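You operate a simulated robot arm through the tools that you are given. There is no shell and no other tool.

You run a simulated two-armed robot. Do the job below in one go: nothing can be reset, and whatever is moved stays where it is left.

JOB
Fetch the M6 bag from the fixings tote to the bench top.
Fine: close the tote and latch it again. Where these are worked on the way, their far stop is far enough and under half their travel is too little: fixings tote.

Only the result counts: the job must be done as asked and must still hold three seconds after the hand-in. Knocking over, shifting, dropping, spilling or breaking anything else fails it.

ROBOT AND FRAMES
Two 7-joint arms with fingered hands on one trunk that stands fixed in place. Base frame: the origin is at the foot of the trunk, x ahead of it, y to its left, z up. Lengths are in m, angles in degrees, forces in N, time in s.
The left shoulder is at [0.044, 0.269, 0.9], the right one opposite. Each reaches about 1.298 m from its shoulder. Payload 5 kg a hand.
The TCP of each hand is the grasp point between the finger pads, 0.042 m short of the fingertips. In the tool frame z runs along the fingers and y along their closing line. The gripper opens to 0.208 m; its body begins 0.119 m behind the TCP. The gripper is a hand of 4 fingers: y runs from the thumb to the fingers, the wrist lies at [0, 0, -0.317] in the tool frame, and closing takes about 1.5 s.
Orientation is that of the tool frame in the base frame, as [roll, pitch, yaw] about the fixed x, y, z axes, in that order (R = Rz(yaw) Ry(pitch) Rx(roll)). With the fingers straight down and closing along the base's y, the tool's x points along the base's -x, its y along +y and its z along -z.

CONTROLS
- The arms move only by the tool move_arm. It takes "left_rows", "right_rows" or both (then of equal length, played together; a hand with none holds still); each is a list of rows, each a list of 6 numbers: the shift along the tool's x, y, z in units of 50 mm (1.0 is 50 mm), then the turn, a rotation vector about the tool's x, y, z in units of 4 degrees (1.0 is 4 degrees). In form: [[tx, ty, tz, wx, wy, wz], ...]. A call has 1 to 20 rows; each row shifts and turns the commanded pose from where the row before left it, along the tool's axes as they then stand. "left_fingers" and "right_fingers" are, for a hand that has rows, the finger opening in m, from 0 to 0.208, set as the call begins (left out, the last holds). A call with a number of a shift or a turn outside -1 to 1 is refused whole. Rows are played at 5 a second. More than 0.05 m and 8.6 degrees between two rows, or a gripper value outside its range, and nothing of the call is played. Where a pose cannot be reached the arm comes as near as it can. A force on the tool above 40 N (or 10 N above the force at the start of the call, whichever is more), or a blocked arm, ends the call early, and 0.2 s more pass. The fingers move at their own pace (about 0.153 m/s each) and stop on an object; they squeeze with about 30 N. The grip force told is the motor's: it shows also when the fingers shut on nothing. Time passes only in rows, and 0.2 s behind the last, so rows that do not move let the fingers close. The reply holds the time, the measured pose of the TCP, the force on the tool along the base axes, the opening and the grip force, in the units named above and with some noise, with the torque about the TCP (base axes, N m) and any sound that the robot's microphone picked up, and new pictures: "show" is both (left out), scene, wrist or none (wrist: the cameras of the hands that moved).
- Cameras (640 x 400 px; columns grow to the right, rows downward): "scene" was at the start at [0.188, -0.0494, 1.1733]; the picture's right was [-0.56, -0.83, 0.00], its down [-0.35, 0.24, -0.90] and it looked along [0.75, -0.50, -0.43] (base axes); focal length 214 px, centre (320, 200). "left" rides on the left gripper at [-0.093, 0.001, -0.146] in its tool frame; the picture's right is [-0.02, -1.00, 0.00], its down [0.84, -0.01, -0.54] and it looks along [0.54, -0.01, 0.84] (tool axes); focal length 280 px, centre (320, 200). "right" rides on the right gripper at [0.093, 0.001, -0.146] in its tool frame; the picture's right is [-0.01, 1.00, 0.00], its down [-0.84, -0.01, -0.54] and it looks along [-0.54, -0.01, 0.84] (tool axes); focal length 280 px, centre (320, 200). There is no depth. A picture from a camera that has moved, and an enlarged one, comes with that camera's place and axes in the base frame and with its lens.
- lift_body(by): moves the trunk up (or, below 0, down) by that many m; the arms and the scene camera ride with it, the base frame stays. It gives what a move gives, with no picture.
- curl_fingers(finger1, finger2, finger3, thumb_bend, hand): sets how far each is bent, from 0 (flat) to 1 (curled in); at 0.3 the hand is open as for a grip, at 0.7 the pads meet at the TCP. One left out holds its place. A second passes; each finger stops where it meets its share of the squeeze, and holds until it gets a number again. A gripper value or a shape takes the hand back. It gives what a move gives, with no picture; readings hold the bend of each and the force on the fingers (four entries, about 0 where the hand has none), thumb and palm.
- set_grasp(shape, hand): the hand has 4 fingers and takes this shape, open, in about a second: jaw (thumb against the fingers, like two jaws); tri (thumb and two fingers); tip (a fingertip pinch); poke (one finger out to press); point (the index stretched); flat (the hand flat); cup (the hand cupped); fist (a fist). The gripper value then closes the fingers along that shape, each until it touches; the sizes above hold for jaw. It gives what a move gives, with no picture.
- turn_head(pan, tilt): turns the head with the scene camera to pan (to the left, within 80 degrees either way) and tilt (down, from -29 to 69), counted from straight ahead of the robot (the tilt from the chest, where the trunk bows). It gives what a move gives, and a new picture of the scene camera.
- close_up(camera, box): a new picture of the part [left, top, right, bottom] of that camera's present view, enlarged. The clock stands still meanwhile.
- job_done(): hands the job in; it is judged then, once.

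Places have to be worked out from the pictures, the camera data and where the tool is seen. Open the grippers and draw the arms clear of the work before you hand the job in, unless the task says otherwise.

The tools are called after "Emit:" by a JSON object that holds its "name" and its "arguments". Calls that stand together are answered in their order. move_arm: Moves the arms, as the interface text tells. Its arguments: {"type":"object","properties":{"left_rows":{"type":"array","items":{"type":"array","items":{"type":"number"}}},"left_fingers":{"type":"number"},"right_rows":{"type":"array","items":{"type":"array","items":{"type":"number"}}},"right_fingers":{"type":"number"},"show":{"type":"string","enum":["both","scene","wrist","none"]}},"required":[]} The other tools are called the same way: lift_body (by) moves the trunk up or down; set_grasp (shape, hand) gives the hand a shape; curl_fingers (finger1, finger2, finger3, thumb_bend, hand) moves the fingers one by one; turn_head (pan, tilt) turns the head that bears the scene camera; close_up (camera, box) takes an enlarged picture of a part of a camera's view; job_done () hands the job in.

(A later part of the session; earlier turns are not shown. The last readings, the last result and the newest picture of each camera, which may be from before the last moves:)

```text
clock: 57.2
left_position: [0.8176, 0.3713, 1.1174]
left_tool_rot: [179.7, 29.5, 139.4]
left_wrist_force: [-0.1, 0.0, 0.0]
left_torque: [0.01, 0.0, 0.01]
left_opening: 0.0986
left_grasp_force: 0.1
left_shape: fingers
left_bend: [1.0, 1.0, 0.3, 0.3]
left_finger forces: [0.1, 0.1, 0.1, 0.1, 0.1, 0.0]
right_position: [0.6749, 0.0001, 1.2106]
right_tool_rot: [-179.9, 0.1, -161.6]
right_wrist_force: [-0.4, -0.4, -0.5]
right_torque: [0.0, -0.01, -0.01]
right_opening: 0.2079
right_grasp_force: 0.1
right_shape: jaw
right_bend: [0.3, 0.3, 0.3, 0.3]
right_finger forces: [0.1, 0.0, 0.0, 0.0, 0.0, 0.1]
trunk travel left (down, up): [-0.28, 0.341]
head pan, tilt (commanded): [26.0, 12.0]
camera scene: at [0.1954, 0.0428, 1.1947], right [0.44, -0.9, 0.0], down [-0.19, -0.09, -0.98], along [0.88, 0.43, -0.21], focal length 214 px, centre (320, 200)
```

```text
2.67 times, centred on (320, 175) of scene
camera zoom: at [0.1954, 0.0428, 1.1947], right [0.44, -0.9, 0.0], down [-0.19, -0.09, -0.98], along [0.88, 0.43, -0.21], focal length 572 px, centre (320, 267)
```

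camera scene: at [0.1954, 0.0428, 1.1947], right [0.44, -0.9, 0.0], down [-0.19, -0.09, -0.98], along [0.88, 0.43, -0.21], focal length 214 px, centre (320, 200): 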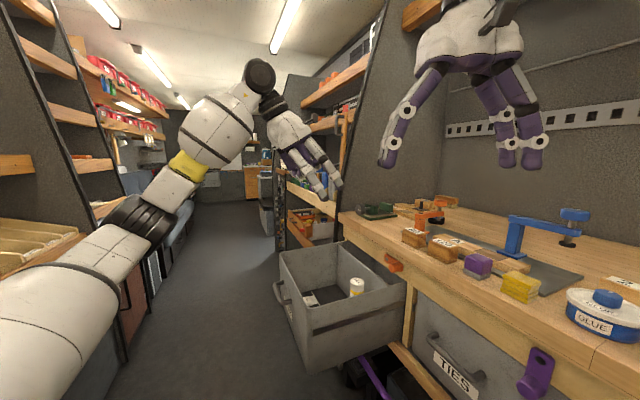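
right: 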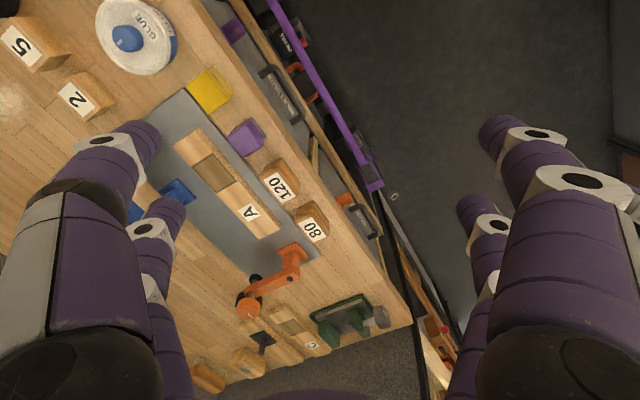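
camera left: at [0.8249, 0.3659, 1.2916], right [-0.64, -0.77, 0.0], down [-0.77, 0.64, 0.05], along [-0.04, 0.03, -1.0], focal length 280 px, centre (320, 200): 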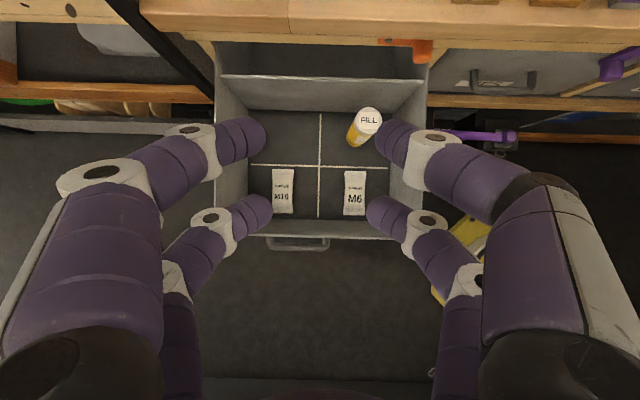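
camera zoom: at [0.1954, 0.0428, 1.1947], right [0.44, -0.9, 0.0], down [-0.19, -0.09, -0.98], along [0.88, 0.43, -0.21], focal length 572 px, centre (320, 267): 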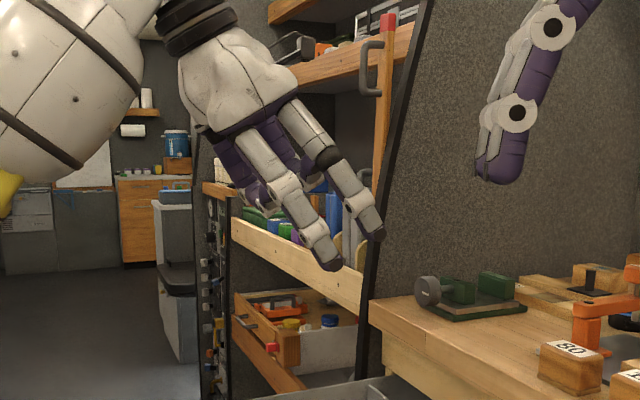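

The palm is about ±0.05 m thick and ±0.09 m wide, so a vertical hand clears the front wall and the bottle when placed at n≈-0.375. I bring the hand vertical above the M6 bag and check the view again.

Emit:
{"name": "move_arm", "arguments": {"left_rows": [[0, 0, 0, 0, 1, 0], [0, 0, 0, 0, 1, 0], [0, 0, 0, 0, 1, 0], [0, 0, 0, 0, 1, 0], [0, 0, 0, 0, 1, 0], [0, 0, 0, 0, 1, 0], [0, 0, 0, 0, 1, 0], [0, 0, 0, 0, 0.375, 0], [0.1, -0.8, 0, 0, 0, 0], [0, 0, 0, 0, 0, 0]], "show": "both"}}

Emit:
{"name": "close_up", "arguments": {"camera": "left", "box": [200, 0, 440, 150]}}

```text
clock: 59.4
left_position: [0.7889, 0.3443, 1.1152]
left_tool_rot: [179.8, 0.2, 139.5]
left_wrist_force: [0.1, 0.8, 0.1]
left_torque: [-0.02, 0.01, -0.01]
left_opening: 0.0989
left_grasp_force: 0.1
left_shape: fingers
left_bend: [1.0, 1.0, 0.3, 0.3]
left_finger forces: [0.0, 0.0, 0.0, 0.0, 0.0, 0.0]
right_position: [0.6757, 0.0011, 1.2096]
right_tool_rot: [180.0, 0.1, -161.6]
right_wrist_force: [0.6, 0.9, -0.2]
right_torque: [-0.02, 0.06, 0.03]
right_opening: 0.2079
right_grasp_force: 0.0
right_shape: jaw
right_bend: [0.3, 0.3, 0.3, 0.3]
right_finger forces: [0.0, 0.1, 0.1, 0.0, 0.1, 0.0]
trunk travel left (down, up): [-0.28, 0.341]
head pan, tilt (commanded): [26.0, 12.0]
camera scene: at [0.1957, 0.043, 1.1945], right [0.44, -0.9, 0.0], down [-0.19, -0.09, -0.98], along [0.88, 0.43, -0.21], focal length 214 px, centre (320, 200)
camera left: at [0.8595, 0.2847, 1.2631], right [-0.64, -0.77, 0.0], down [-0.65, 0.54, 0.54], along [-0.41, 0.35, -0.84], focal length 280 px, centre (320, 200)
```

scene: 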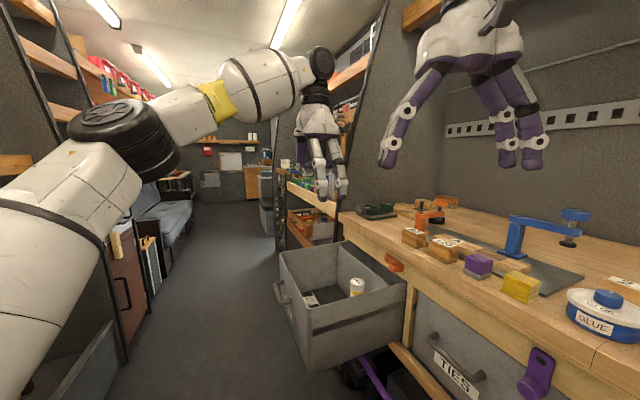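
left: 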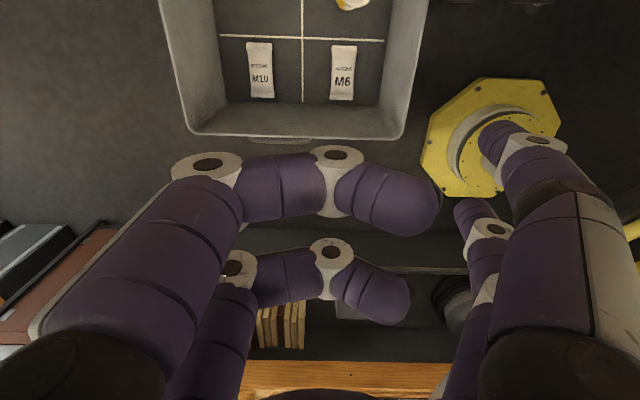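

```text
2.67 times, centred on (320, 75) of left
camera zoom: at [0.8595, 0.2847, 1.2631], right [-0.64, -0.77, 0.0], down [-0.65, 0.54, 0.54], along [-0.41, 0.35, -0.84], focal length 748 px, centre (320, 533)
```

zoom: 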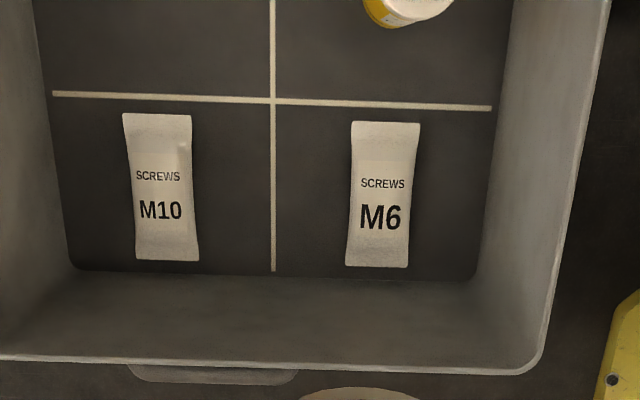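

From the bench side the M6 bag centre confirms as d≈0.719, n≈-0.370, with a 57 mm gap to the right wall, and the extended digits are lined up over that gap. I lower the hand partway and check.

Emit:
{"name": "move_arm", "arguments": {"left_rows": [[0, 0, 1, 0, 0, 0], [0, 0, 1, 0, 0, 0], [0, 0, 1, 0, 0, 0], [0, 0, 1, 0, 0, 0], [0, 0, 1, 0, 0, 0], [0, 0, 1, 0, 0, 0], [0, 0, 0.8, 0, 0, 0], [0, 0, 0.5, 0, 0, 0]], "show": "both"}}

Emit:
{"name": "close_up", "arguments": {"camera": "scene", "box": [240, 180, 440, 380]}}

```text
clock: 61.2
left_position: [0.7894, 0.3464, 0.7516]
left_tool_rot: [179.7, 0.0, 139.6]
left_wrist_force: [-0.1, 0.6, 0.2]
left_torque: [-0.02, -0.01, 0.0]
left_opening: 0.0987
left_grasp_force: 0.0
left_shape: fingers
left_bend: [1.0, 1.0, 0.3, 0.3]
left_finger forces: [0.0, 0.1, 0.1, 0.0, 0.0, 0.0]
right_position: [0.6743, 0.0003, 1.2106]
right_tool_rot: [180.0, -0.1, -161.7]
right_wrist_force: [-0.1, 0.3, -0.6]
right_torque: [-0.02, 0.03, -0.02]
right_opening: 0.2079
right_grasp_force: 0.2
right_shape: jaw
right_bend: [0.3, 0.3, 0.3, 0.3]
right_finger forces: [0.0, 0.1, 0.0, 0.0, 0.0, 0.0]
trunk travel left (down, up): [-0.28, 0.341]
head pan, tilt (commanded): [26.0, 12.0]
camera scene: at [0.1957, 0.0431, 1.1947], right [0.44, -0.9, 0.0], down [-0.19, -0.09, -0.98], along [0.88, 0.43, -0.21], focal length 214 px, centre (320, 200)
camera left: at [0.8603, 0.2857, 0.8988], right [-0.64, -0.77, 0.0], down [-0.65, 0.54, 0.54], along [-0.41, 0.34, -0.84], focal length 280 px, centre (320, 200)
```

scene: 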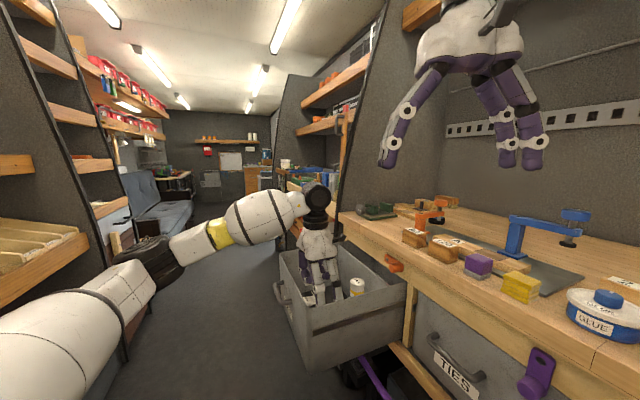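
left: 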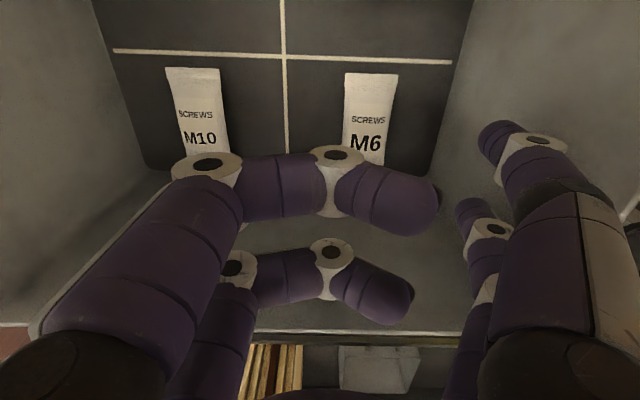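

```text
2.00 times, centred on (340, 280) of scene
camera zoom: at [0.1957, 0.0431, 1.1947], right [0.44, -0.9, 0.0], down [-0.19, -0.09, -0.98], along [0.88, 0.43, -0.21], focal length 429 px, centre (280, 40)
```

zoom: 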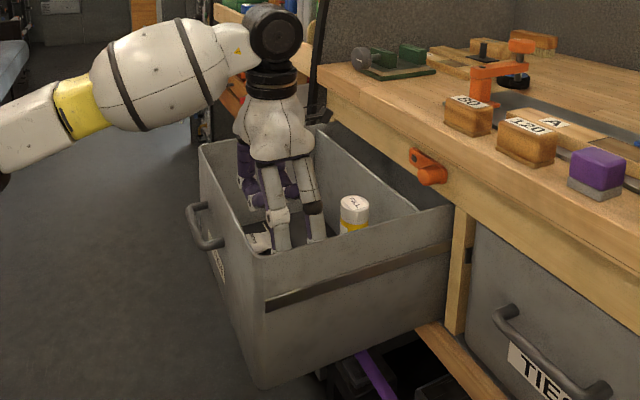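

The straight digits are inside the tote in the gap beside the right wall, with the curled ones well above the bag. I lower the rest of the way to just above the floor.

Emit:
{"name": "move_arm", "arguments": {"left_rows": [[0, 0, 0.8, 0, 0, 0], [0, 0, 0.8, 0, 0, 0], [0, 0, 0.7, 0, 0, 0], [0, 0, 0, 0, 0, 0]], "show": "both"}}

Emit:
{"name": "close_up", "arguments": {"camera": "scene", "box": [270, 220, 410, 320]}}

```text
clock: 62.2
left_position: [0.7891, 0.3458, 0.638]
left_tool_rot: [179.8, 0.1, 139.6]
left_wrist_force: [0.7, -0.2, -0.2]
left_torque: [0.0, -0.04, -0.04]
left_opening: 0.0987
left_grasp_force: 0.0
left_shape: fingers
left_bend: [1.0, 1.0, 0.3, 0.3]
left_finger forces: [0.0, 0.1, 0.1, 0.0, 0.0, 0.0]
right_position: [0.6749, 0.0008, 1.2112]
right_tool_rot: [179.9, 0.1, -161.6]
right_wrist_force: [0.7, 0.6, 0.5]
right_torque: [0.01, -0.01, -0.04]
right_opening: 0.2081
right_grasp_force: 0.0
right_shape: jaw
right_bend: [0.3, 0.3, 0.3, 0.3]
right_finger forces: [0.1, 0.0, 0.0, 0.1, 0.0, 0.0]
trunk travel left (down, up): [-0.28, 0.341]
head pan, tilt (commanded): [26.0, 12.0]
camera scene: at [0.195, 0.0429, 1.1951], right [0.44, -0.9, 0.0], down [-0.19, -0.09, -0.98], along [0.88, 0.43, -0.21], focal length 214 px, centre (320, 200)
camera left: at [0.8597, 0.2853, 0.7846], right [-0.64, -0.77, 0.0], down [-0.65, 0.54, 0.54], along [-0.41, 0.35, -0.84], focal length 280 px, centre (320, 200)
```

scene: 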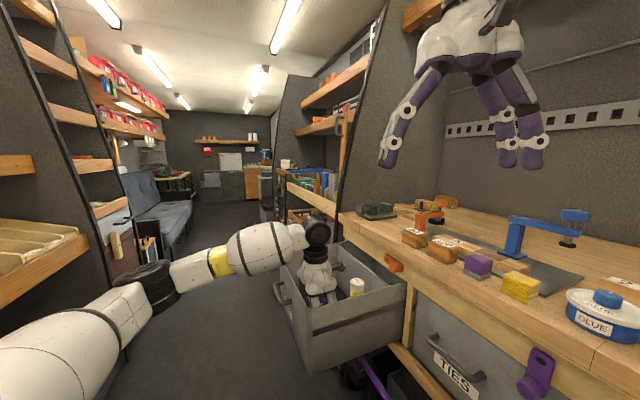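
left: 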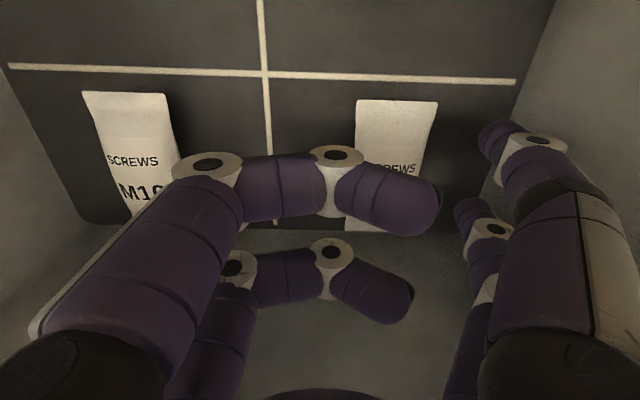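

```text
4.00 times, centred on (340, 270) of scene
camera zoom: at [0.195, 0.0429, 1.1951], right [0.44, -0.9, 0.0], down [-0.19, -0.09, -0.98], along [0.88, 0.43, -0.21], focal length 858 px, centre (240, -80)
```

zoom: 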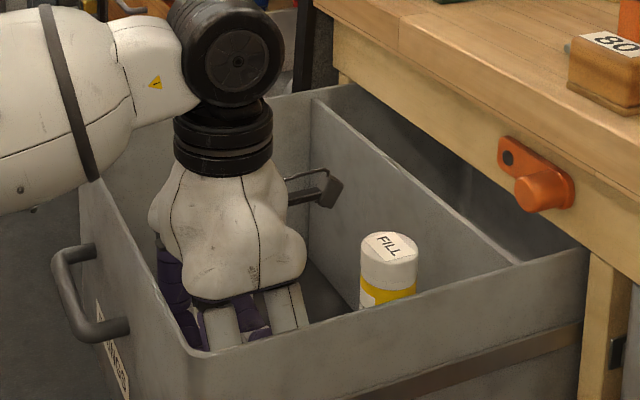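

The digits are in the gap; the camera box on the wrist is clear of the bottle and will move away from it. I lower 8 mm more and push the bag toward +d in small steps.

Emit:
{"name": "move_arm", "arguments": {"left_rows": [[0, 0, 0.16, 0, 0, 0], [0, 0.25, 0, 0, 0, 0], [0, 0.25, 0, 0, 0, 0], [0, 0.2, 0, 0, 0, 0]], "show": "wrist"}}

```text
clock: 63.2
left_position: [0.8118, 0.3727, 0.6285]
left_tool_rot: [179.9, 0.0, 139.5]
left_wrist_force: [-0.2, -0.6, 0.1]
left_torque: [0.01, 0.01, 0.01]
left_opening: 0.0989
left_grasp_force: 0.2
left_shape: fingers
left_bend: [1.0, 1.0, 0.3, 0.3]
left_finger forces: [0.1, 0.0, 0.3, 0.0, 0.2, 0.0]
right_position: [0.6743, 0.0008, 1.211]
right_tool_rot: [-179.9, 0.1, -161.5]
right_wrist_force: [-0.2, -1.0, 1.4]
right_torque: [0.01, -0.04, -0.02]
right_opening: 0.2078
right_grasp_force: 0.1
right_shape: jaw
right_bend: [0.3, 0.3, 0.3, 0.3]
right_finger forces: [0.0, 0.0, 0.0, 0.1, 0.1, 0.0]
trunk travel left (down, up): [-0.28, 0.341]
head pan, tilt (commanded): [26.0, 12.0]
camera left: at [0.8827, 0.3119, 0.7765], right [-0.64, -0.77, 0.0], down [-0.65, 0.54, 0.54], along [-0.41, 0.35, -0.84], focal length 280 px, centre (320, 200)
```

left: 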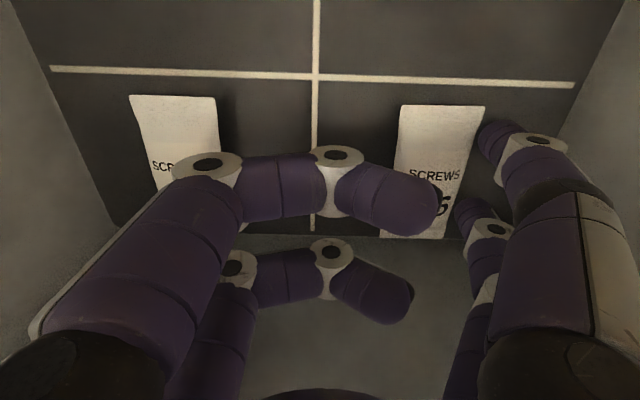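

The digits have just reached the bag and it starts to slide with negligible force. I push on by another 50 mm.

Emit:
{"name": "move_arm", "arguments": {"left_rows": [[0, 0.25, 0, 0, 0, 0], [0, 0.25, 0, 0, 0, 0], [0, 0.25, 0, 0, 0, 0], [0, 0.25, 0, 0, 0, 0]], "show": "wrist"}}

```text
clock: 64.2
left_position: [0.8432, 0.4117, 0.6293]
left_tool_rot: [179.9, 0.0, 139.5]
left_wrist_force: [-0.5, 0.5, -0.7]
left_torque: [0.01, 0.0, -0.03]
left_opening: 0.099
left_grasp_force: 0.0
left_shape: fingers
left_bend: [1.0, 1.0, 0.3, 0.3]
left_finger forces: [0.1, 0.0, 0.2, 0.0, 0.0, 0.1]
right_position: [0.6749, 0.0014, 1.2082]
right_tool_rot: [-179.9, 0.1, -161.6]
right_wrist_force: [0.4, -0.1, -0.5]
right_torque: [0.03, 0.01, 0.01]
right_opening: 0.2079
right_grasp_force: 0.1
right_shape: jaw
right_bend: [0.3, 0.3, 0.3, 0.3]
right_finger forces: [0.0, 0.1, 0.0, 0.1, 0.0, 0.1]
trunk travel left (down, up): [-0.28, 0.341]
head pan, tilt (commanded): [26.0, 12.0]
camera left: at [0.9153, 0.3506, 0.7765], right [-0.64, -0.77, 0.0], down [-0.65, 0.54, 0.54], along [-0.41, 0.35, -0.84], focal length 280 px, centre (320, 200)
```

left: 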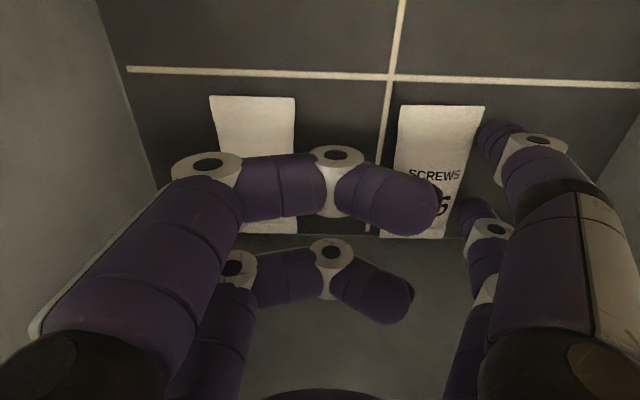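

The bag now sits at d≈0.773 and M10 is untouched. I push 15 mm more so the wrist camera box will clear the bottle better, then ease off and raise the hand.

Emit:
{"name": "move_arm", "arguments": {"left_rows": [[0, 0.15, 0, 0, 0, 0], [0, 0.15, 0, 0, 0, 0], [0, -0.3, 0, 0, 0, 0], [0, 0, -0.8, 0, 0, 0], [0, 0, -1, 0, 0, 0], [0, 0, -1, 0, 0, 0], [0, 0, -1, 0, 0, 0], [0, 0, -1, 0, 0, 0], [0, 0, -1, 0, 0, 0]], "show": "wrist"}}

Emit:
{"name": "set_grasp", "arguments": {"shape": "jaw", "hand": "left"}}

Emit:
{"name": "move_arm", "arguments": {"left_rows": [[0, 0, 0, 0, 0, 0], [0, 0, 0, 0, 0, 0], [0, 0, 0, 0, 0, 0], [0, 0, 0, 0, 0, 0], [0, 0, 0, 0, 0, 0]], "left_fingers": 0.08, "show": "both"}}

```text
clock: 66.2
left_position: [0.8411, 0.4083, 0.9216]
left_tool_rot: [179.7, -0.1, 139.4]
left_wrist_force: [-0.5, 0.6, 0.2]
left_torque: [0.06, -0.03, 0.01]
left_opening: 0.0987
left_grasp_force: 0.1
left_shape: fingers
left_bend: [1.0, 1.0, 0.3, 0.3]
left_finger forces: [0.1, 0.1, 0.0, 0.0, 0.1, 0.0]
right_position: [0.673, 0.0006, 1.2129]
right_tool_rot: [-180.0, 0.3, -161.6]
right_wrist_force: [-1.0, 0.2, 1.3]
right_torque: [0.06, -0.18, 0.01]
right_opening: 0.2082
right_grasp_force: 0.2
right_shape: jaw
right_bend: [0.3, 0.3, 0.3, 0.3]
right_finger forces: [0.0, 0.1, 0.1, 0.0, 0.1, 0.0]
trunk travel left (down, up): [-0.28, 0.341]
head pan, tilt (commanded): [26.0, 12.0]
camera left: at [0.9132, 0.3481, 1.0686], right [-0.64, -0.77, 0.0], down [-0.65, 0.54, 0.54], along [-0.41, 0.35, -0.84], focal length 280 px, centre (320, 200)
```

left: 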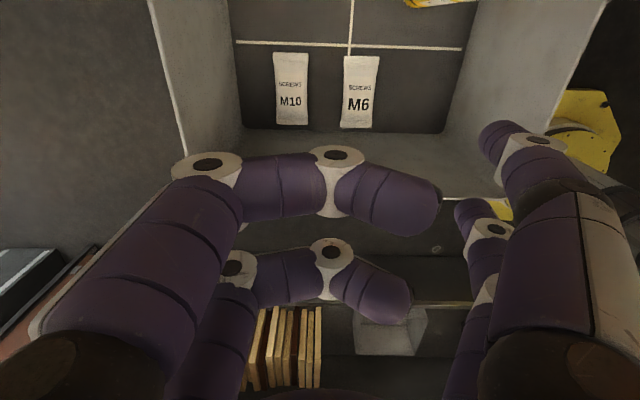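

```text
clock: 67.1
left_position: [0.8436, 0.4095, 0.9191]
left_tool_rot: [179.8, 0.0, 139.5]
left_wrist_force: [-0.6, -0.1, 0.4]
left_torque: [-0.01, 0.0, 0.03]
left_opening: 0.2082
left_grasp_force: 0.1
left_shape: jaw
left_bend: [0.3, 0.3, 0.3, 0.3]
left_finger forces: [0.0, 0.0, 0.0, 0.1, 0.0, 0.1]
right_position: [0.6745, 0.0013, 1.21]
right_tool_rot: [179.9, 0.1, -161.6]
right_wrist_force: [0.1, 0.6, 0.7]
right_torque: [-0.01, 0.0, -0.02]
right_opening: 0.2082
right_grasp_force: 0.1
right_shape: jaw
right_bend: [0.3, 0.3, 0.3, 0.3]
right_finger forces: [0.0, 0.1, 0.0, 0.0, 0.0, 0.0]
trunk travel left (down, up): [-0.28, 0.341]
head pan, tilt (commanded): [26.0, 12.0]
```

```text
clock: 68.3
left_position: [0.8427, 0.4082, 0.9195]
left_tool_rot: [179.9, 0.1, 139.5]
left_wrist_force: [0.6, -1.0, -0.3]
left_torque: [0.0, 0.01, 0.0]
left_opening: 0.0806
left_grasp_force: 0.1
left_shape: jaw
left_bend: [0.73, 0.73, 0.73, 0.7]
left_finger forces: [0.0, 0.0, 0.0, 0.0, 0.0, 0.0]
right_position: [0.6745, 0.0007, 1.2084]
right_tool_rot: [179.9, 0.1, -161.6]
right_wrist_force: [0.1, -1.5, -0.4]
right_torque: [0.0, -0.01, -0.04]
right_opening: 0.2077
right_grasp_force: 0.1
right_shape: jaw
right_bend: [0.3, 0.3, 0.3, 0.3]
right_finger forces: [0.1, 0.1, 0.1, 0.1, 0.0, 0.0]
trunk travel left (down, up): [-0.28, 0.341]
head pan, tilt (commanded): [26.0, 12.0]
camera scene: at [0.1954, 0.0429, 1.1948], right [0.44, -0.9, 0.0], down [-0.19, -0.09, -0.98], along [0.88, 0.43, -0.21], focal length 214 px, centre (320, 200)
camera left: at [0.9142, 0.3488, 1.0666], right [-0.64, -0.77, 0.0], down [-0.65, 0.54, 0.54], along [-0.41, 0.35, -0.84], focal length 280 px, centre (320, 200)
```

scene: 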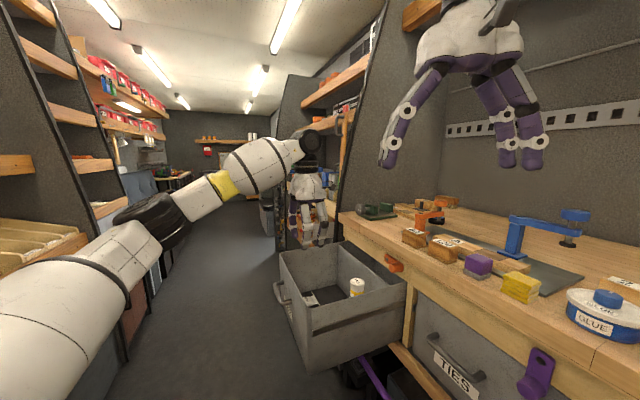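
left: 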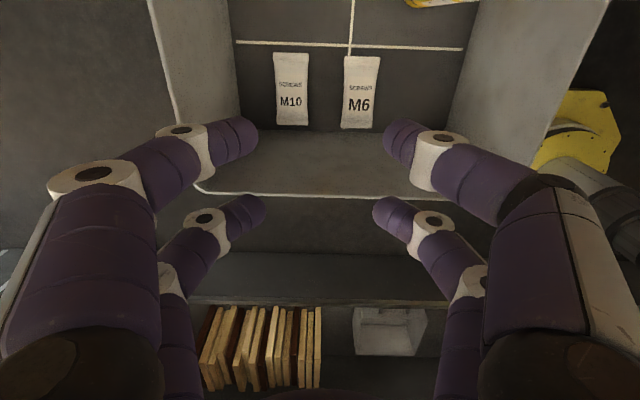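

Emit:
{"name": "close_up", "arguments": {"camera": "left", "box": [220, 0, 480, 150]}}

```text
2.46 times, centred on (350, 75) of left
camera zoom: at [0.9142, 0.3488, 1.0666], right [-0.64, -0.77, 0.0], down [-0.65, 0.54, 0.54], along [-0.41, 0.35, -0.84], focal length 690 px, centre (246, 508)
```

zoom: 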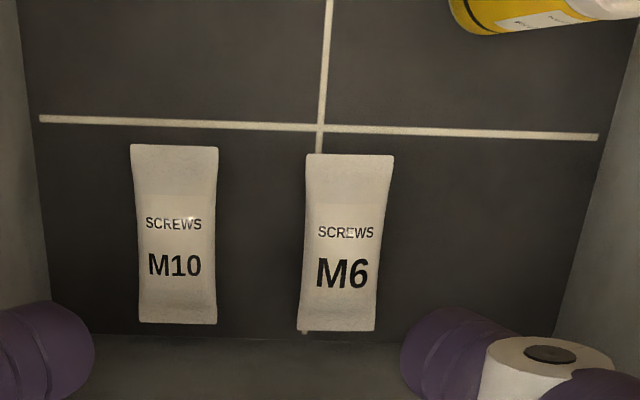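

The M6 bag is aligned at d≈0.792, n≈-0.371, and M10 is unmoved at its original place. I centre the open jaw (0.08) over the M6 bag and descend to just above the floor.

Emit:
{"name": "move_arm", "arguments": {"left_rows": [[0, -0.65, 0, 0, 0, 0], [0, -0.652, 0, 0, 0, 0], [0, 0, 1, 0, 0, 0], [0, 0, 1, 0, 0, 0], [0, 0, 1, 0, 0, 0], [0, 0, 1, 0, 0, 0], [0, 0, 0.8, 0, 0, 0], [0, 0, 0.6, 0, 0, 0]], "left_fingers": 0.08, "show": "both"}}

```text
clock: 70.1
left_position: [0.801, 0.3605, 0.6477]
left_tool_rot: [179.8, 0.0, 139.5]
left_wrist_force: [0.3, -0.7, 0.8]
left_torque: [-0.03, 0.01, 0.0]
left_opening: 0.0803
left_grasp_force: 0.1
left_shape: jaw
left_bend: [0.73, 0.73, 0.73, 0.7]
left_finger forces: [0.0, 0.1, 0.0, 0.0, 0.0, 0.0]
right_position: [0.6759, -0.0005, 1.2089]
right_tool_rot: [-180.0, 0.0, -161.6]
right_wrist_force: [0.9, 0.2, -0.3]
right_torque: [-0.04, 0.05, -0.01]
right_opening: 0.2077
right_grasp_force: 0.1
right_shape: jaw
right_bend: [0.3, 0.3, 0.3, 0.3]
right_finger forces: [0.1, 0.0, 0.1, 0.0, 0.0, 0.1]
trunk travel left (down, up): [-0.28, 0.341]
head pan, tilt (commanded): [26.0, 12.0]
camera scene: at [0.1957, 0.043, 1.1946], right [0.44, -0.9, 0.0], down [-0.19, -0.09, -0.98], along [0.88, 0.43, -0.21], focal length 214 px, centre (320, 200)
camera left: at [0.873, 0.3009, 0.796], right [-0.64, -0.77, 0.0], down [-0.65, 0.54, 0.54], along [-0.41, 0.35, -0.84], focal length 280 px, centre (320, 200)
```

scene: 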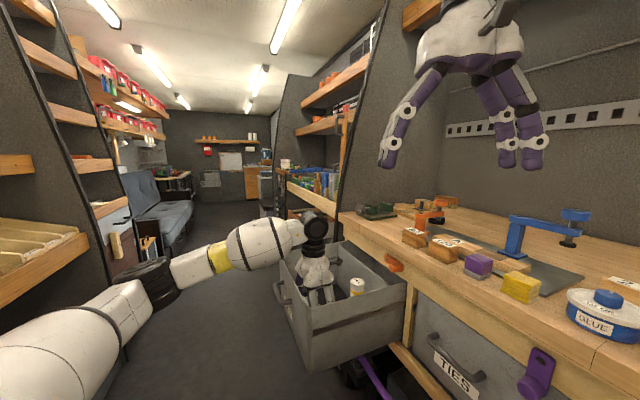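
left: 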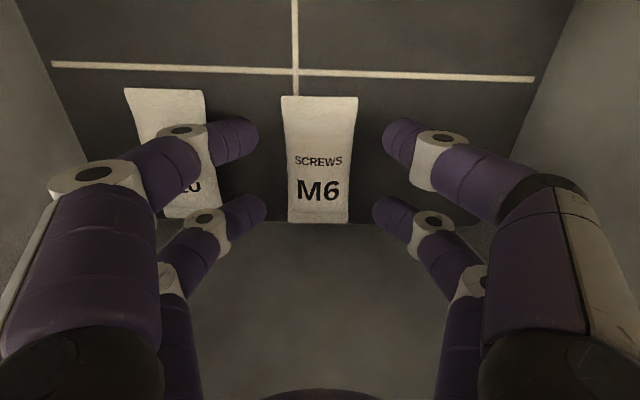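

The M6 bag lies centred between the fingers, with the +d fingertips in the gap before M10. I lower the last 20 mm and close on the bag.

Emit:
{"name": "move_arm", "arguments": {"left_rows": [[0, 0, 0.2, 0, 0, 0], [0, 0, 0.2, 0, 0, 0], [0, 0, 0, 0, 0, 0]], "show": "none"}}

Emit:
{"name": "move_arm", "arguments": {"left_rows": [[0, 0, 0, 0, 0, 0], [0, 0, 0, 0, 0, 0], [0, 0, 0, 0, 0, 0], [0, 0, 0, 0, 0, 0], [0, 0, 0, 0, 0, 0], [0, 0, 0, 0, 0, 0]], "left_fingers": 0.03, "show": "wrist"}}

```text
clock: 70.9
left_position: [0.8014, 0.3605, 0.6281]
left_tool_rot: [179.8, 0.0, 139.6]
left_wrist_force: [-0.3, -0.2, 0.2]
left_torque: [-0.02, -0.02, -0.01]
left_opening: 0.0802
left_grasp_force: 0.0
left_shape: jaw
left_bend: [0.73, 0.73, 0.73, 0.7]
left_finger forces: [0.1, 0.1, 0.1, 0.0, 0.0, 0.0]
right_position: [0.6746, 0.0003, 1.2116]
right_tool_rot: [179.9, 0.1, -161.6]
right_wrist_force: [0.1, 0.5, 0.4]
right_torque: [0.0, -0.03, -0.02]
right_opening: 0.2077
right_grasp_force: 0.1
right_shape: jaw
right_bend: [0.3, 0.3, 0.3, 0.3]
right_finger forces: [0.0, 0.0, 0.1, 0.0, 0.0, 0.0]
trunk travel left (down, up): [-0.28, 0.341]
head pan, tilt (commanded): [26.0, 12.0]
```

```text
clock: 72.3
left_position: [0.802, 0.3593, 0.6279]
left_tool_rot: [179.8, 0.0, 139.5]
left_wrist_force: [0.0, 0.0, 1.1]
left_torque: [-0.01, -0.02, 0.0]
left_opening: 0.0441
left_grasp_force: 29.7
left_shape: jaw
left_bend: [0.73, 0.73, 0.73, 0.7]
left_finger forces: [26.9, 27.0, 26.4, 0.0, 27.5, 0.1]
right_position: [0.6743, 0.0008, 1.2096]
right_tool_rot: [180.0, 0.1, -161.7]
right_wrist_force: [0.1, 0.0, -0.1]
right_torque: [0.0, 0.06, 0.0]
right_opening: 0.2079
right_grasp_force: 0.2
right_shape: jaw
right_bend: [0.3, 0.3, 0.3, 0.3]
right_finger forces: [0.0, 0.0, 0.0, 0.1, 0.1, 0.0]
trunk travel left (down, up): [-0.28, 0.341]
head pan, tilt (commanded): [26.0, 12.0]
camera left: at [0.873, 0.3003, 0.776], right [-0.64, -0.77, 0.0], down [-0.65, 0.54, 0.54], along [-0.41, 0.35, -0.84], focal length 280 px, centre (320, 200)
```

left: 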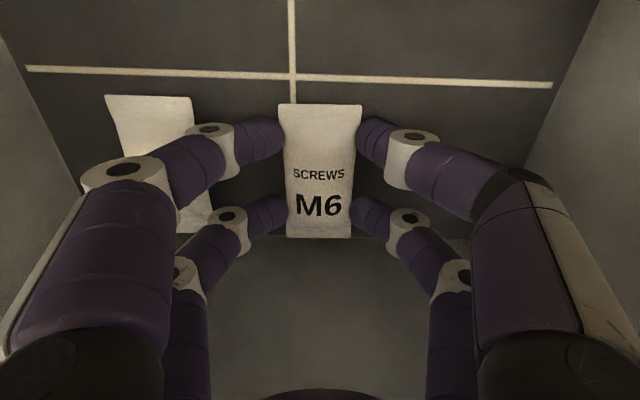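

All four digits hold the bag at about 27 N with a 44 mm opening. I lift it a little first to confirm the grip.

Emit:
{"name": "move_arm", "arguments": {"left_rows": [[0, 0, -0.2, 0, 0, 0], [0, 0, -0.3, 0, 0, 0], [0, 0, -0.4, 0, 0, 0], [0, 0, -0.4, 0, 0, 0], [0, 0, 0, 0, 0, 0]], "show": "wrist"}}

```text
clock: 73.5
left_position: [0.8014, 0.3612, 0.6936]
left_tool_rot: [179.8, 0.0, 139.5]
left_wrist_force: [-0.6, 0.7, -1.1]
left_torque: [-0.02, -0.02, 0.04]
left_opening: 0.0439
left_grasp_force: 29.6
left_shape: jaw
left_bend: [0.73, 0.73, 0.73, 0.7]
left_finger forces: [27.0, 27.0, 26.2, 0.0, 27.5, 0.0]
right_position: [0.6751, 0.0008, 1.21]
right_tool_rot: [180.0, 0.0, -161.5]
right_wrist_force: [-0.9, -0.4, -0.3]
right_torque: [0.01, -0.01, 0.0]
right_opening: 0.2079
right_grasp_force: 0.2
right_shape: jaw
right_bend: [0.3, 0.3, 0.3, 0.3]
right_finger forces: [0.0, 0.0, 0.1, 0.0, 0.0, 0.1]
trunk travel left (down, up): [-0.28, 0.341]
head pan, tilt (commanded): [26.0, 12.0]
camera left: at [0.8732, 0.3005, 0.8409], right [-0.64, -0.77, 0.0], down [-0.65, 0.54, 0.54], along [-0.41, 0.35, -0.84], focal length 280 px, centre (320, 200)
```

left: 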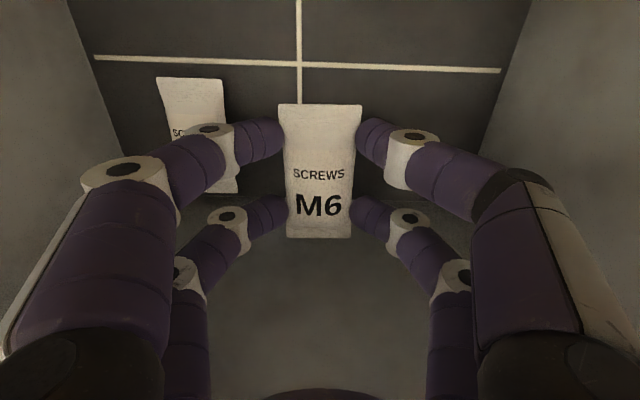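

The bag rides with the hand securely. I lift it straight up well above the tote and bench height.

Emit:
{"name": "move_arm", "arguments": {"left_rows": [[0, 0, -0.7, 0, 0, 0], [0, 0, -0.8, 0, 0, 0], [0, 0, -0.8, 0, 0, 0], [0, 0, -0.8, 0, 0, 0], [0, 0, -0.8, 0, 0, 0], [0, 0, -0.8, 0, 0, 0], [0, 0, -0.8, 0, 0, 0], [0, 0, -0.8, 0, 0, 0], [0, 0, -0.8, 0, 0, 0], [0, 0, 0, 0, 0, 0]], "show": "both"}}

Emit:
{"name": "close_up", "arguments": {"camera": "left", "box": [180, 0, 460, 175]}}

```text
clock: 75.7
left_position: [0.8025, 0.3612, 1.0479]
left_tool_rot: [179.8, 0.0, 139.5]
left_wrist_force: [0.2, -0.6, -2.4]
left_torque: [-0.03, 0.09, 0.01]
left_opening: 0.0438
left_grasp_force: 30.0
left_shape: jaw
left_bend: [0.73, 0.73, 0.73, 0.7]
left_finger forces: [27.0, 27.0, 26.4, 0.1, 27.6, 0.1]
right_position: [0.6758, 0.0007, 1.2081]
right_tool_rot: [-179.9, 0.0, -161.5]
right_wrist_force: [0.2, 1.0, -0.3]
right_torque: [-0.08, 0.1, 0.0]
right_opening: 0.2077
right_grasp_force: 0.0
right_shape: jaw
right_bend: [0.3, 0.3, 0.3, 0.3]
right_finger forces: [0.1, 0.0, 0.1, 0.1, 0.0, 0.0]
trunk travel left (down, up): [-0.28, 0.341]
head pan, tilt (commanded): [26.0, 12.0]
camera scene: at [0.1962, 0.0432, 1.1942], right [0.44, -0.9, 0.0], down [-0.19, -0.09, -0.98], along [0.88, 0.43, -0.21], focal length 214 px, centre (320, 200)
camera left: at [0.8732, 0.3009, 1.1951], right [-0.64, -0.77, 0.0], down [-0.65, 0.54, 0.54], along [-0.41, 0.35, -0.84], focal length 280 px, centre (320, 200)
```

scene: 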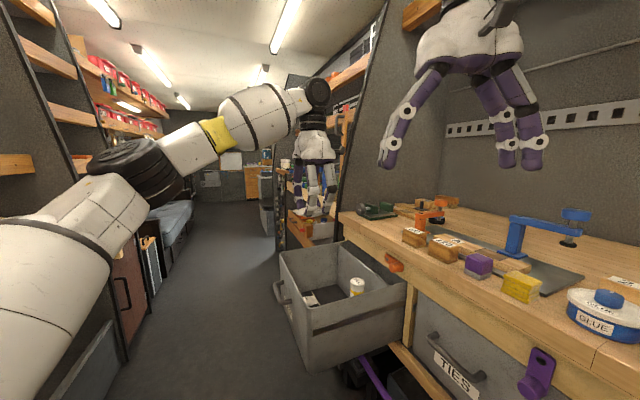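
left: 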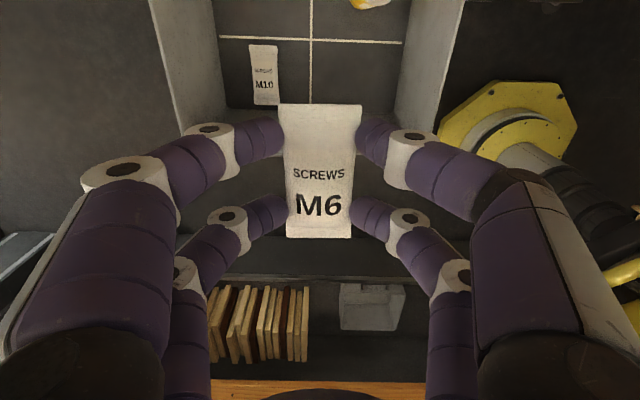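

```text
2.29 times, centred on (320, 88) of left
camera zoom: at [0.8732, 0.3009, 1.1951], right [-0.64, -0.77, 0.0], down [-0.65, 0.54, 0.54], along [-0.41, 0.35, -0.84], focal length 641 px, centre (320, 457)
```

zoom: 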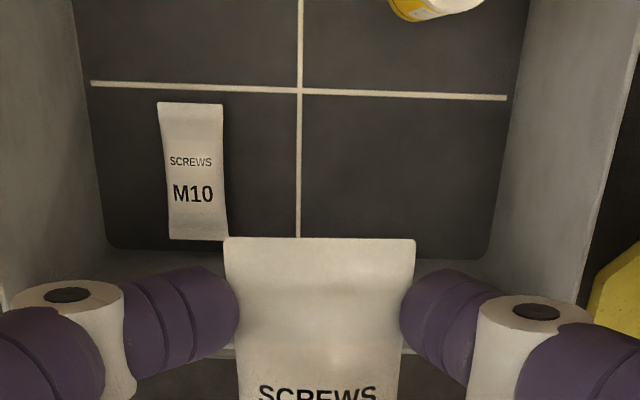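

The M6 bag is clear of the tote and M10 and the bottle stand as before. To place the bag with a vertical hand I need the trunk higher, so I look up first to check the headroom around the right arm.

Emit:
{"name": "turn_head", "arguments": {"pan": -10, "tilt": -20}}

Emit:
{"name": "turn_head", "arguments": {"pan": 5, "tilt": 20}}

Emit:
{"name": "close_up", "arguments": {"camera": "scene", "box": [240, 120, 480, 270]}}

```text
clock: 76.8
left_position: [0.8003, 0.3614, 1.0498]
left_tool_rot: [179.8, -0.1, 139.5]
left_wrist_force: [0.3, -0.4, -1.0]
left_torque: [-0.02, 0.01, 0.02]
left_opening: 0.044
left_grasp_force: 29.8
left_shape: jaw
left_bend: [0.73, 0.73, 0.73, 0.7]
left_finger forces: [27.0, 27.1, 26.5, 0.0, 27.7, 0.0]
right_position: [0.6746, 0.0011, 1.2112]
right_tool_rot: [179.9, 0.1, -161.6]
right_wrist_force: [-0.5, 0.0, -0.1]
right_torque: [-0.02, 0.01, 0.01]
right_opening: 0.2079
right_grasp_force: 0.0
right_shape: jaw
right_bend: [0.3, 0.3, 0.3, 0.3]
right_finger forces: [0.0, 0.1, 0.2, 0.0, 0.0, 0.1]
trunk travel left (down, up): [-0.28, 0.341]
head pan, tilt (commanded): [-10.0, -20.0]
camera scene: at [0.1865, -0.0111, 1.2433], right [-0.17, -0.98, 0.0], down [0.34, -0.06, -0.94], along [0.93, -0.16, 0.34], focal length 214 px, centre (320, 200)
```

scene: 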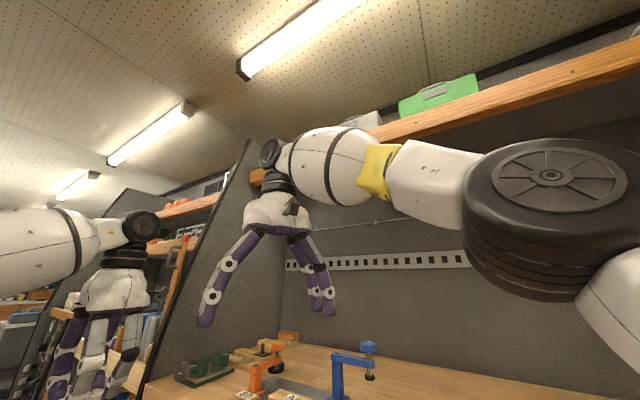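

```text
clock: 77.8
left_position: [0.8013, 0.36, 1.0493]
left_tool_rot: [179.8, 0.0, 139.5]
left_wrist_force: [0.3, 0.6, -0.9]
left_torque: [-0.02, 0.0, 0.02]
left_opening: 0.0435
left_grasp_force: 30.1
left_shape: jaw
left_bend: [0.73, 0.73, 0.73, 0.7]
left_finger forces: [27.0, 27.1, 26.3, 0.0, 27.7, 0.0]
right_position: [0.6748, -0.0, 1.2098]
right_tool_rot: [-179.9, 0.0, -161.6]
right_wrist_force: [0.0, 0.1, -0.3]
right_torque: [0.03, 0.02, 0.02]
right_opening: 0.208
right_grasp_force: 0.0
right_shape: jaw
right_bend: [0.3, 0.3, 0.3, 0.3]
right_finger forces: [0.0, 0.0, 0.0, 0.1, 0.0, 0.0]
trunk travel left (down, up): [-0.28, 0.341]
head pan, tilt (commanded): [5.0, 20.0]
camera scene: at [0.2044, 0.0101, 1.1818], right [0.09, -1.0, 0.0], down [-0.34, -0.03, -0.94], along [0.94, 0.08, -0.34], focal length 214 px, centre (320, 200)
```

scene: 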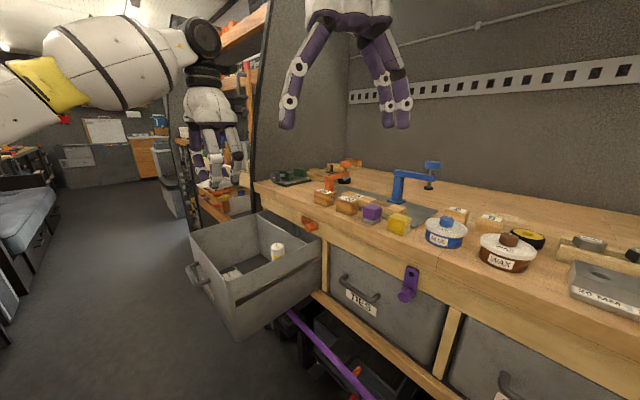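

```text
2.67 times, centred on (360, 195) of scene
camera zoom: at [0.2044, 0.0101, 1.1818], right [0.09, -1.0, 0.0], down [-0.34, -0.03, -0.94], along [0.94, 0.08, -0.34], focal length 572 px, centre (213, 213)
```

zoom: 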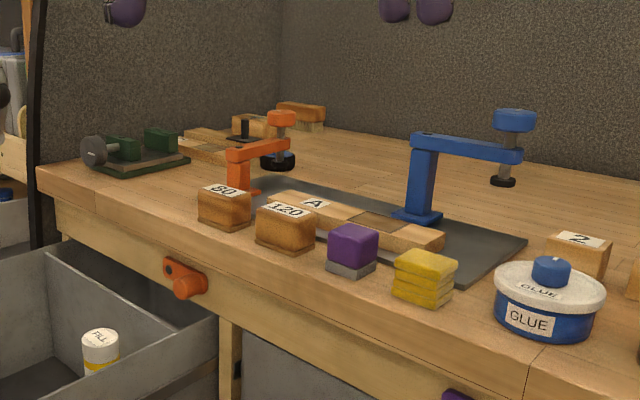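

The ceiling and a shelf limit the headroom for the right arm, so I lower the right hand as I raise the trunk, keeping it at about the same height. First step: right hand down 0.15, then trunk up 0.15.

Emit:
{"name": "move_arm", "arguments": {"right_rows": [[0, 0, 0.75, 0, 0, 0], [0, 0, 0.75, 0, 0, 0], [0, 0, 0.75, 0, 0, 0], [0, 0, 0.75, 0, 0, 0]], "show": "none"}}

Emit:
{"name": "lift_body", "arguments": {"by": 0.15}}

Emit:
{"name": "move_arm", "arguments": {"right_rows": [[0, 0, 0.75, 0, 0, 0], [0, 0, 0.75, 0, 0, 0], [0, 0, 0.75, 0, 0, 0], [0, 0, 0.75, 0, 0, 0]], "show": "none"}}

Emit:
{"name": "lift_body", "arguments": {"by": 0.15}}

```text
clock: 78.8
left_position: [0.8015, 0.3603, 1.0484]
left_tool_rot: [179.9, -0.1, 139.6]
left_wrist_force: [0.5, -0.3, -2.9]
left_torque: [-0.01, 0.09, -0.04]
left_opening: 0.0439
left_grasp_force: 30.2
left_shape: jaw
left_bend: [0.73, 0.73, 0.73, 0.7]
left_finger forces: [27.0, 27.2, 26.4, 0.0, 27.7, 0.0]
right_position: [0.6772, -0.0007, 1.0596]
right_tool_rot: [179.9, 0.1, -161.6]
right_wrist_force: [0.9, 0.3, -0.1]
right_torque: [0.02, 0.03, -0.03]
right_opening: 0.2079
right_grasp_force: 0.0
right_shape: jaw
right_bend: [0.3, 0.3, 0.3, 0.3]
right_finger forces: [0.1, 0.0, 0.0, 0.1, 0.0, 0.1]
trunk travel left (down, up): [-0.28, 0.341]
head pan, tilt (commanded): [5.0, 20.0]
```

```text
clock: 80.6
left_position: [0.8012, 0.3595, 1.1974]
left_tool_rot: [179.9, 0.0, 139.5]
left_wrist_force: [0.2, 0.6, -2.4]
left_torque: [-0.01, 0.03, 0.0]
left_opening: 0.0439
left_grasp_force: 29.6
left_shape: jaw
left_bend: [0.73, 0.73, 0.73, 0.7]
left_finger forces: [26.9, 27.1, 26.4, 0.0, 27.7, 0.0]
right_position: [0.6756, 0.0006, 1.2102]
right_tool_rot: [180.0, 0.0, -161.7]
right_wrist_force: [0.4, -0.2, 0.7]
right_torque: [0.05, 0.06, -0.02]
right_opening: 0.2079
right_grasp_force: 0.1
right_shape: jaw
right_bend: [0.3, 0.3, 0.3, 0.3]
right_finger forces: [0.0, 0.0, 0.0, 0.0, 0.1, 0.1]
trunk travel left (down, up): [-0.43, 0.191]
head pan, tilt (commanded): [5.0, 20.0]
```

```text
clock: 81.6
left_position: [0.8006, 0.3599, 1.1987]
left_tool_rot: [179.9, 0.0, 139.4]
left_wrist_force: [0.3, 0.4, -2.5]
left_torque: [0.06, 0.06, -0.03]
left_opening: 0.0438
left_grasp_force: 30.1
left_shape: jaw
left_bend: [0.73, 0.73, 0.73, 0.7]
left_finger forces: [27.0, 27.0, 26.4, 0.0, 27.7, 0.1]
right_position: [0.675, 0.0008, 1.0589]
right_tool_rot: [179.9, 0.1, -161.6]
right_wrist_force: [0.9, -0.2, 0.7]
right_torque: [0.02, 0.04, 0.0]
right_opening: 0.2078
right_grasp_force: 0.2
right_shape: jaw
right_bend: [0.3, 0.3, 0.3, 0.3]
right_finger forces: [0.0, 0.1, 0.0, 0.0, 0.1, 0.0]
trunk travel left (down, up): [-0.43, 0.191]
head pan, tilt (commanded): [5.0, 20.0]
```

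```text
clock: 83.3
left_position: [0.8011, 0.3588, 1.3485]
left_tool_rot: [179.7, 0.0, 139.6]
left_wrist_force: [0.5, 0.2, -1.5]
left_torque: [-0.01, 0.01, 0.0]
left_opening: 0.044
left_grasp_force: 29.9
left_shape: jaw
left_bend: [0.73, 0.73, 0.73, 0.7]
left_finger forces: [26.9, 27.1, 26.4, 0.1, 27.7, 0.0]
right_position: [0.6762, 0.0016, 1.2089]
right_tool_rot: [180.0, 0.0, -161.7]
right_wrist_force: [0.7, 0.3, -0.2]
right_torque: [0.01, 0.01, 0.0]
right_opening: 0.2079
right_grasp_force: 0.1
right_shape: jaw
right_bend: [0.3, 0.3, 0.3, 0.3]
right_finger forces: [0.0, 0.0, 0.0, 0.0, 0.0, 0.0]
trunk travel left (down, up): [-0.58, 0.041]
head pan, tilt (commanded): [5.0, 20.0]
```

The trunk is 0.30 up and the bag still held. I lower the left hand to about z 1.10 and start yawing it so the bag's long side will lie along the bench edge.

Emit:
{"name": "move_arm", "arguments": {"left_rows": [[0, 0, 0.9, 0, 0, 0], [0, 0, 0.9, 0, 0, 0], [0, 0, 0.9, 0, 0, 0], [0, 0, 0.9, 0, 0, 0], [0, 0, 0.9, 0, 0, 0], [0, 0, 0, 0, 0, -1], [0, 0, 0, 0, 0, -1], [0, 0, 0, 0, 0, -1], [0, 0, 0, 0, 0, -1], [0, 0, 0, 0, 0, -1], [0, 0, 0, 0, 0, -1], [0, 0, 0, 0, 0, -1], [0, 0, 0, 0, 0, -1], [0, 0, 0, 0, 0, -1], [0, 0, 0, 0, 0, -1], [0, 0, 0, 0, 0, -1], [0, 0, 0, 0, 0, -1], [0, 0, 0, 0, 0, -1], [0, 0, 0, 0, 0, -1], [0, 0, 0, 0, 0, -1]], "show": "both"}}

```text
clock: 87.5
left_position: [0.8016, 0.3611, 1.1245]
left_tool_rot: [179.8, 0.2, -160.4]
left_wrist_force: [-0.5, 0.4, -2.7]
left_torque: [0.0, -0.03, -0.02]
left_opening: 0.044
left_grasp_force: 29.8
left_shape: jaw
left_bend: [0.73, 0.73, 0.73, 0.7]
left_finger forces: [27.0, 27.0, 26.4, 0.0, 27.7, 0.0]
right_position: [0.6748, 0.0004, 1.2113]
right_tool_rot: [-180.0, 0.1, -161.6]
right_wrist_force: [-0.8, -0.1, 0.0]
right_torque: [0.02, 0.0, 0.04]
right_opening: 0.2081
right_grasp_force: 0.1
right_shape: jaw
right_bend: [0.3, 0.3, 0.3, 0.3]
right_finger forces: [0.0, 0.0, 0.0, 0.0, 0.0, 0.0]
trunk travel left (down, up): [-0.58, 0.041]
head pan, tilt (commanded): [5.0, 20.0]
camera scene: at [0.1622, 0.0102, 1.4893], right [0.09, -1.0, 0.0], down [-0.34, -0.03, -0.94], along [0.94, 0.08, -0.34], focal length 214 px, centre (320, 200)
camera left: at [0.8884, 0.3925, 1.2715], right [0.35, -0.94, 0.0], down [-0.79, -0.3, 0.54], along [-0.5, -0.19, -0.84], focal length 280 px, centre (320, 200)
```

scene: 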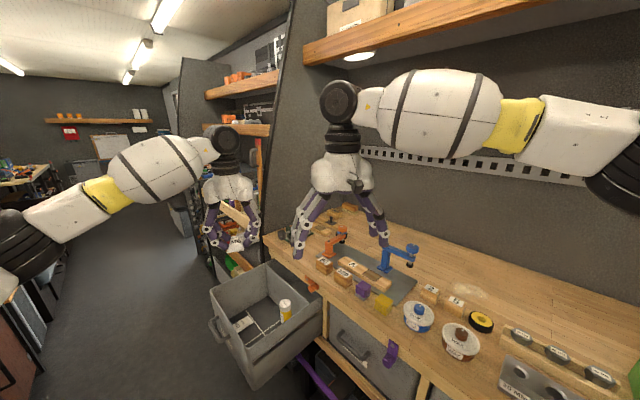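
left: 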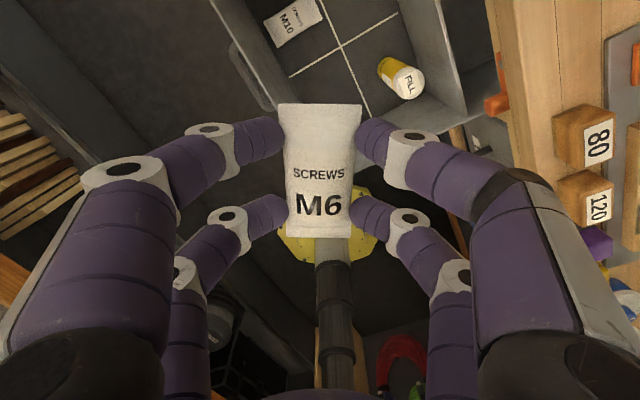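

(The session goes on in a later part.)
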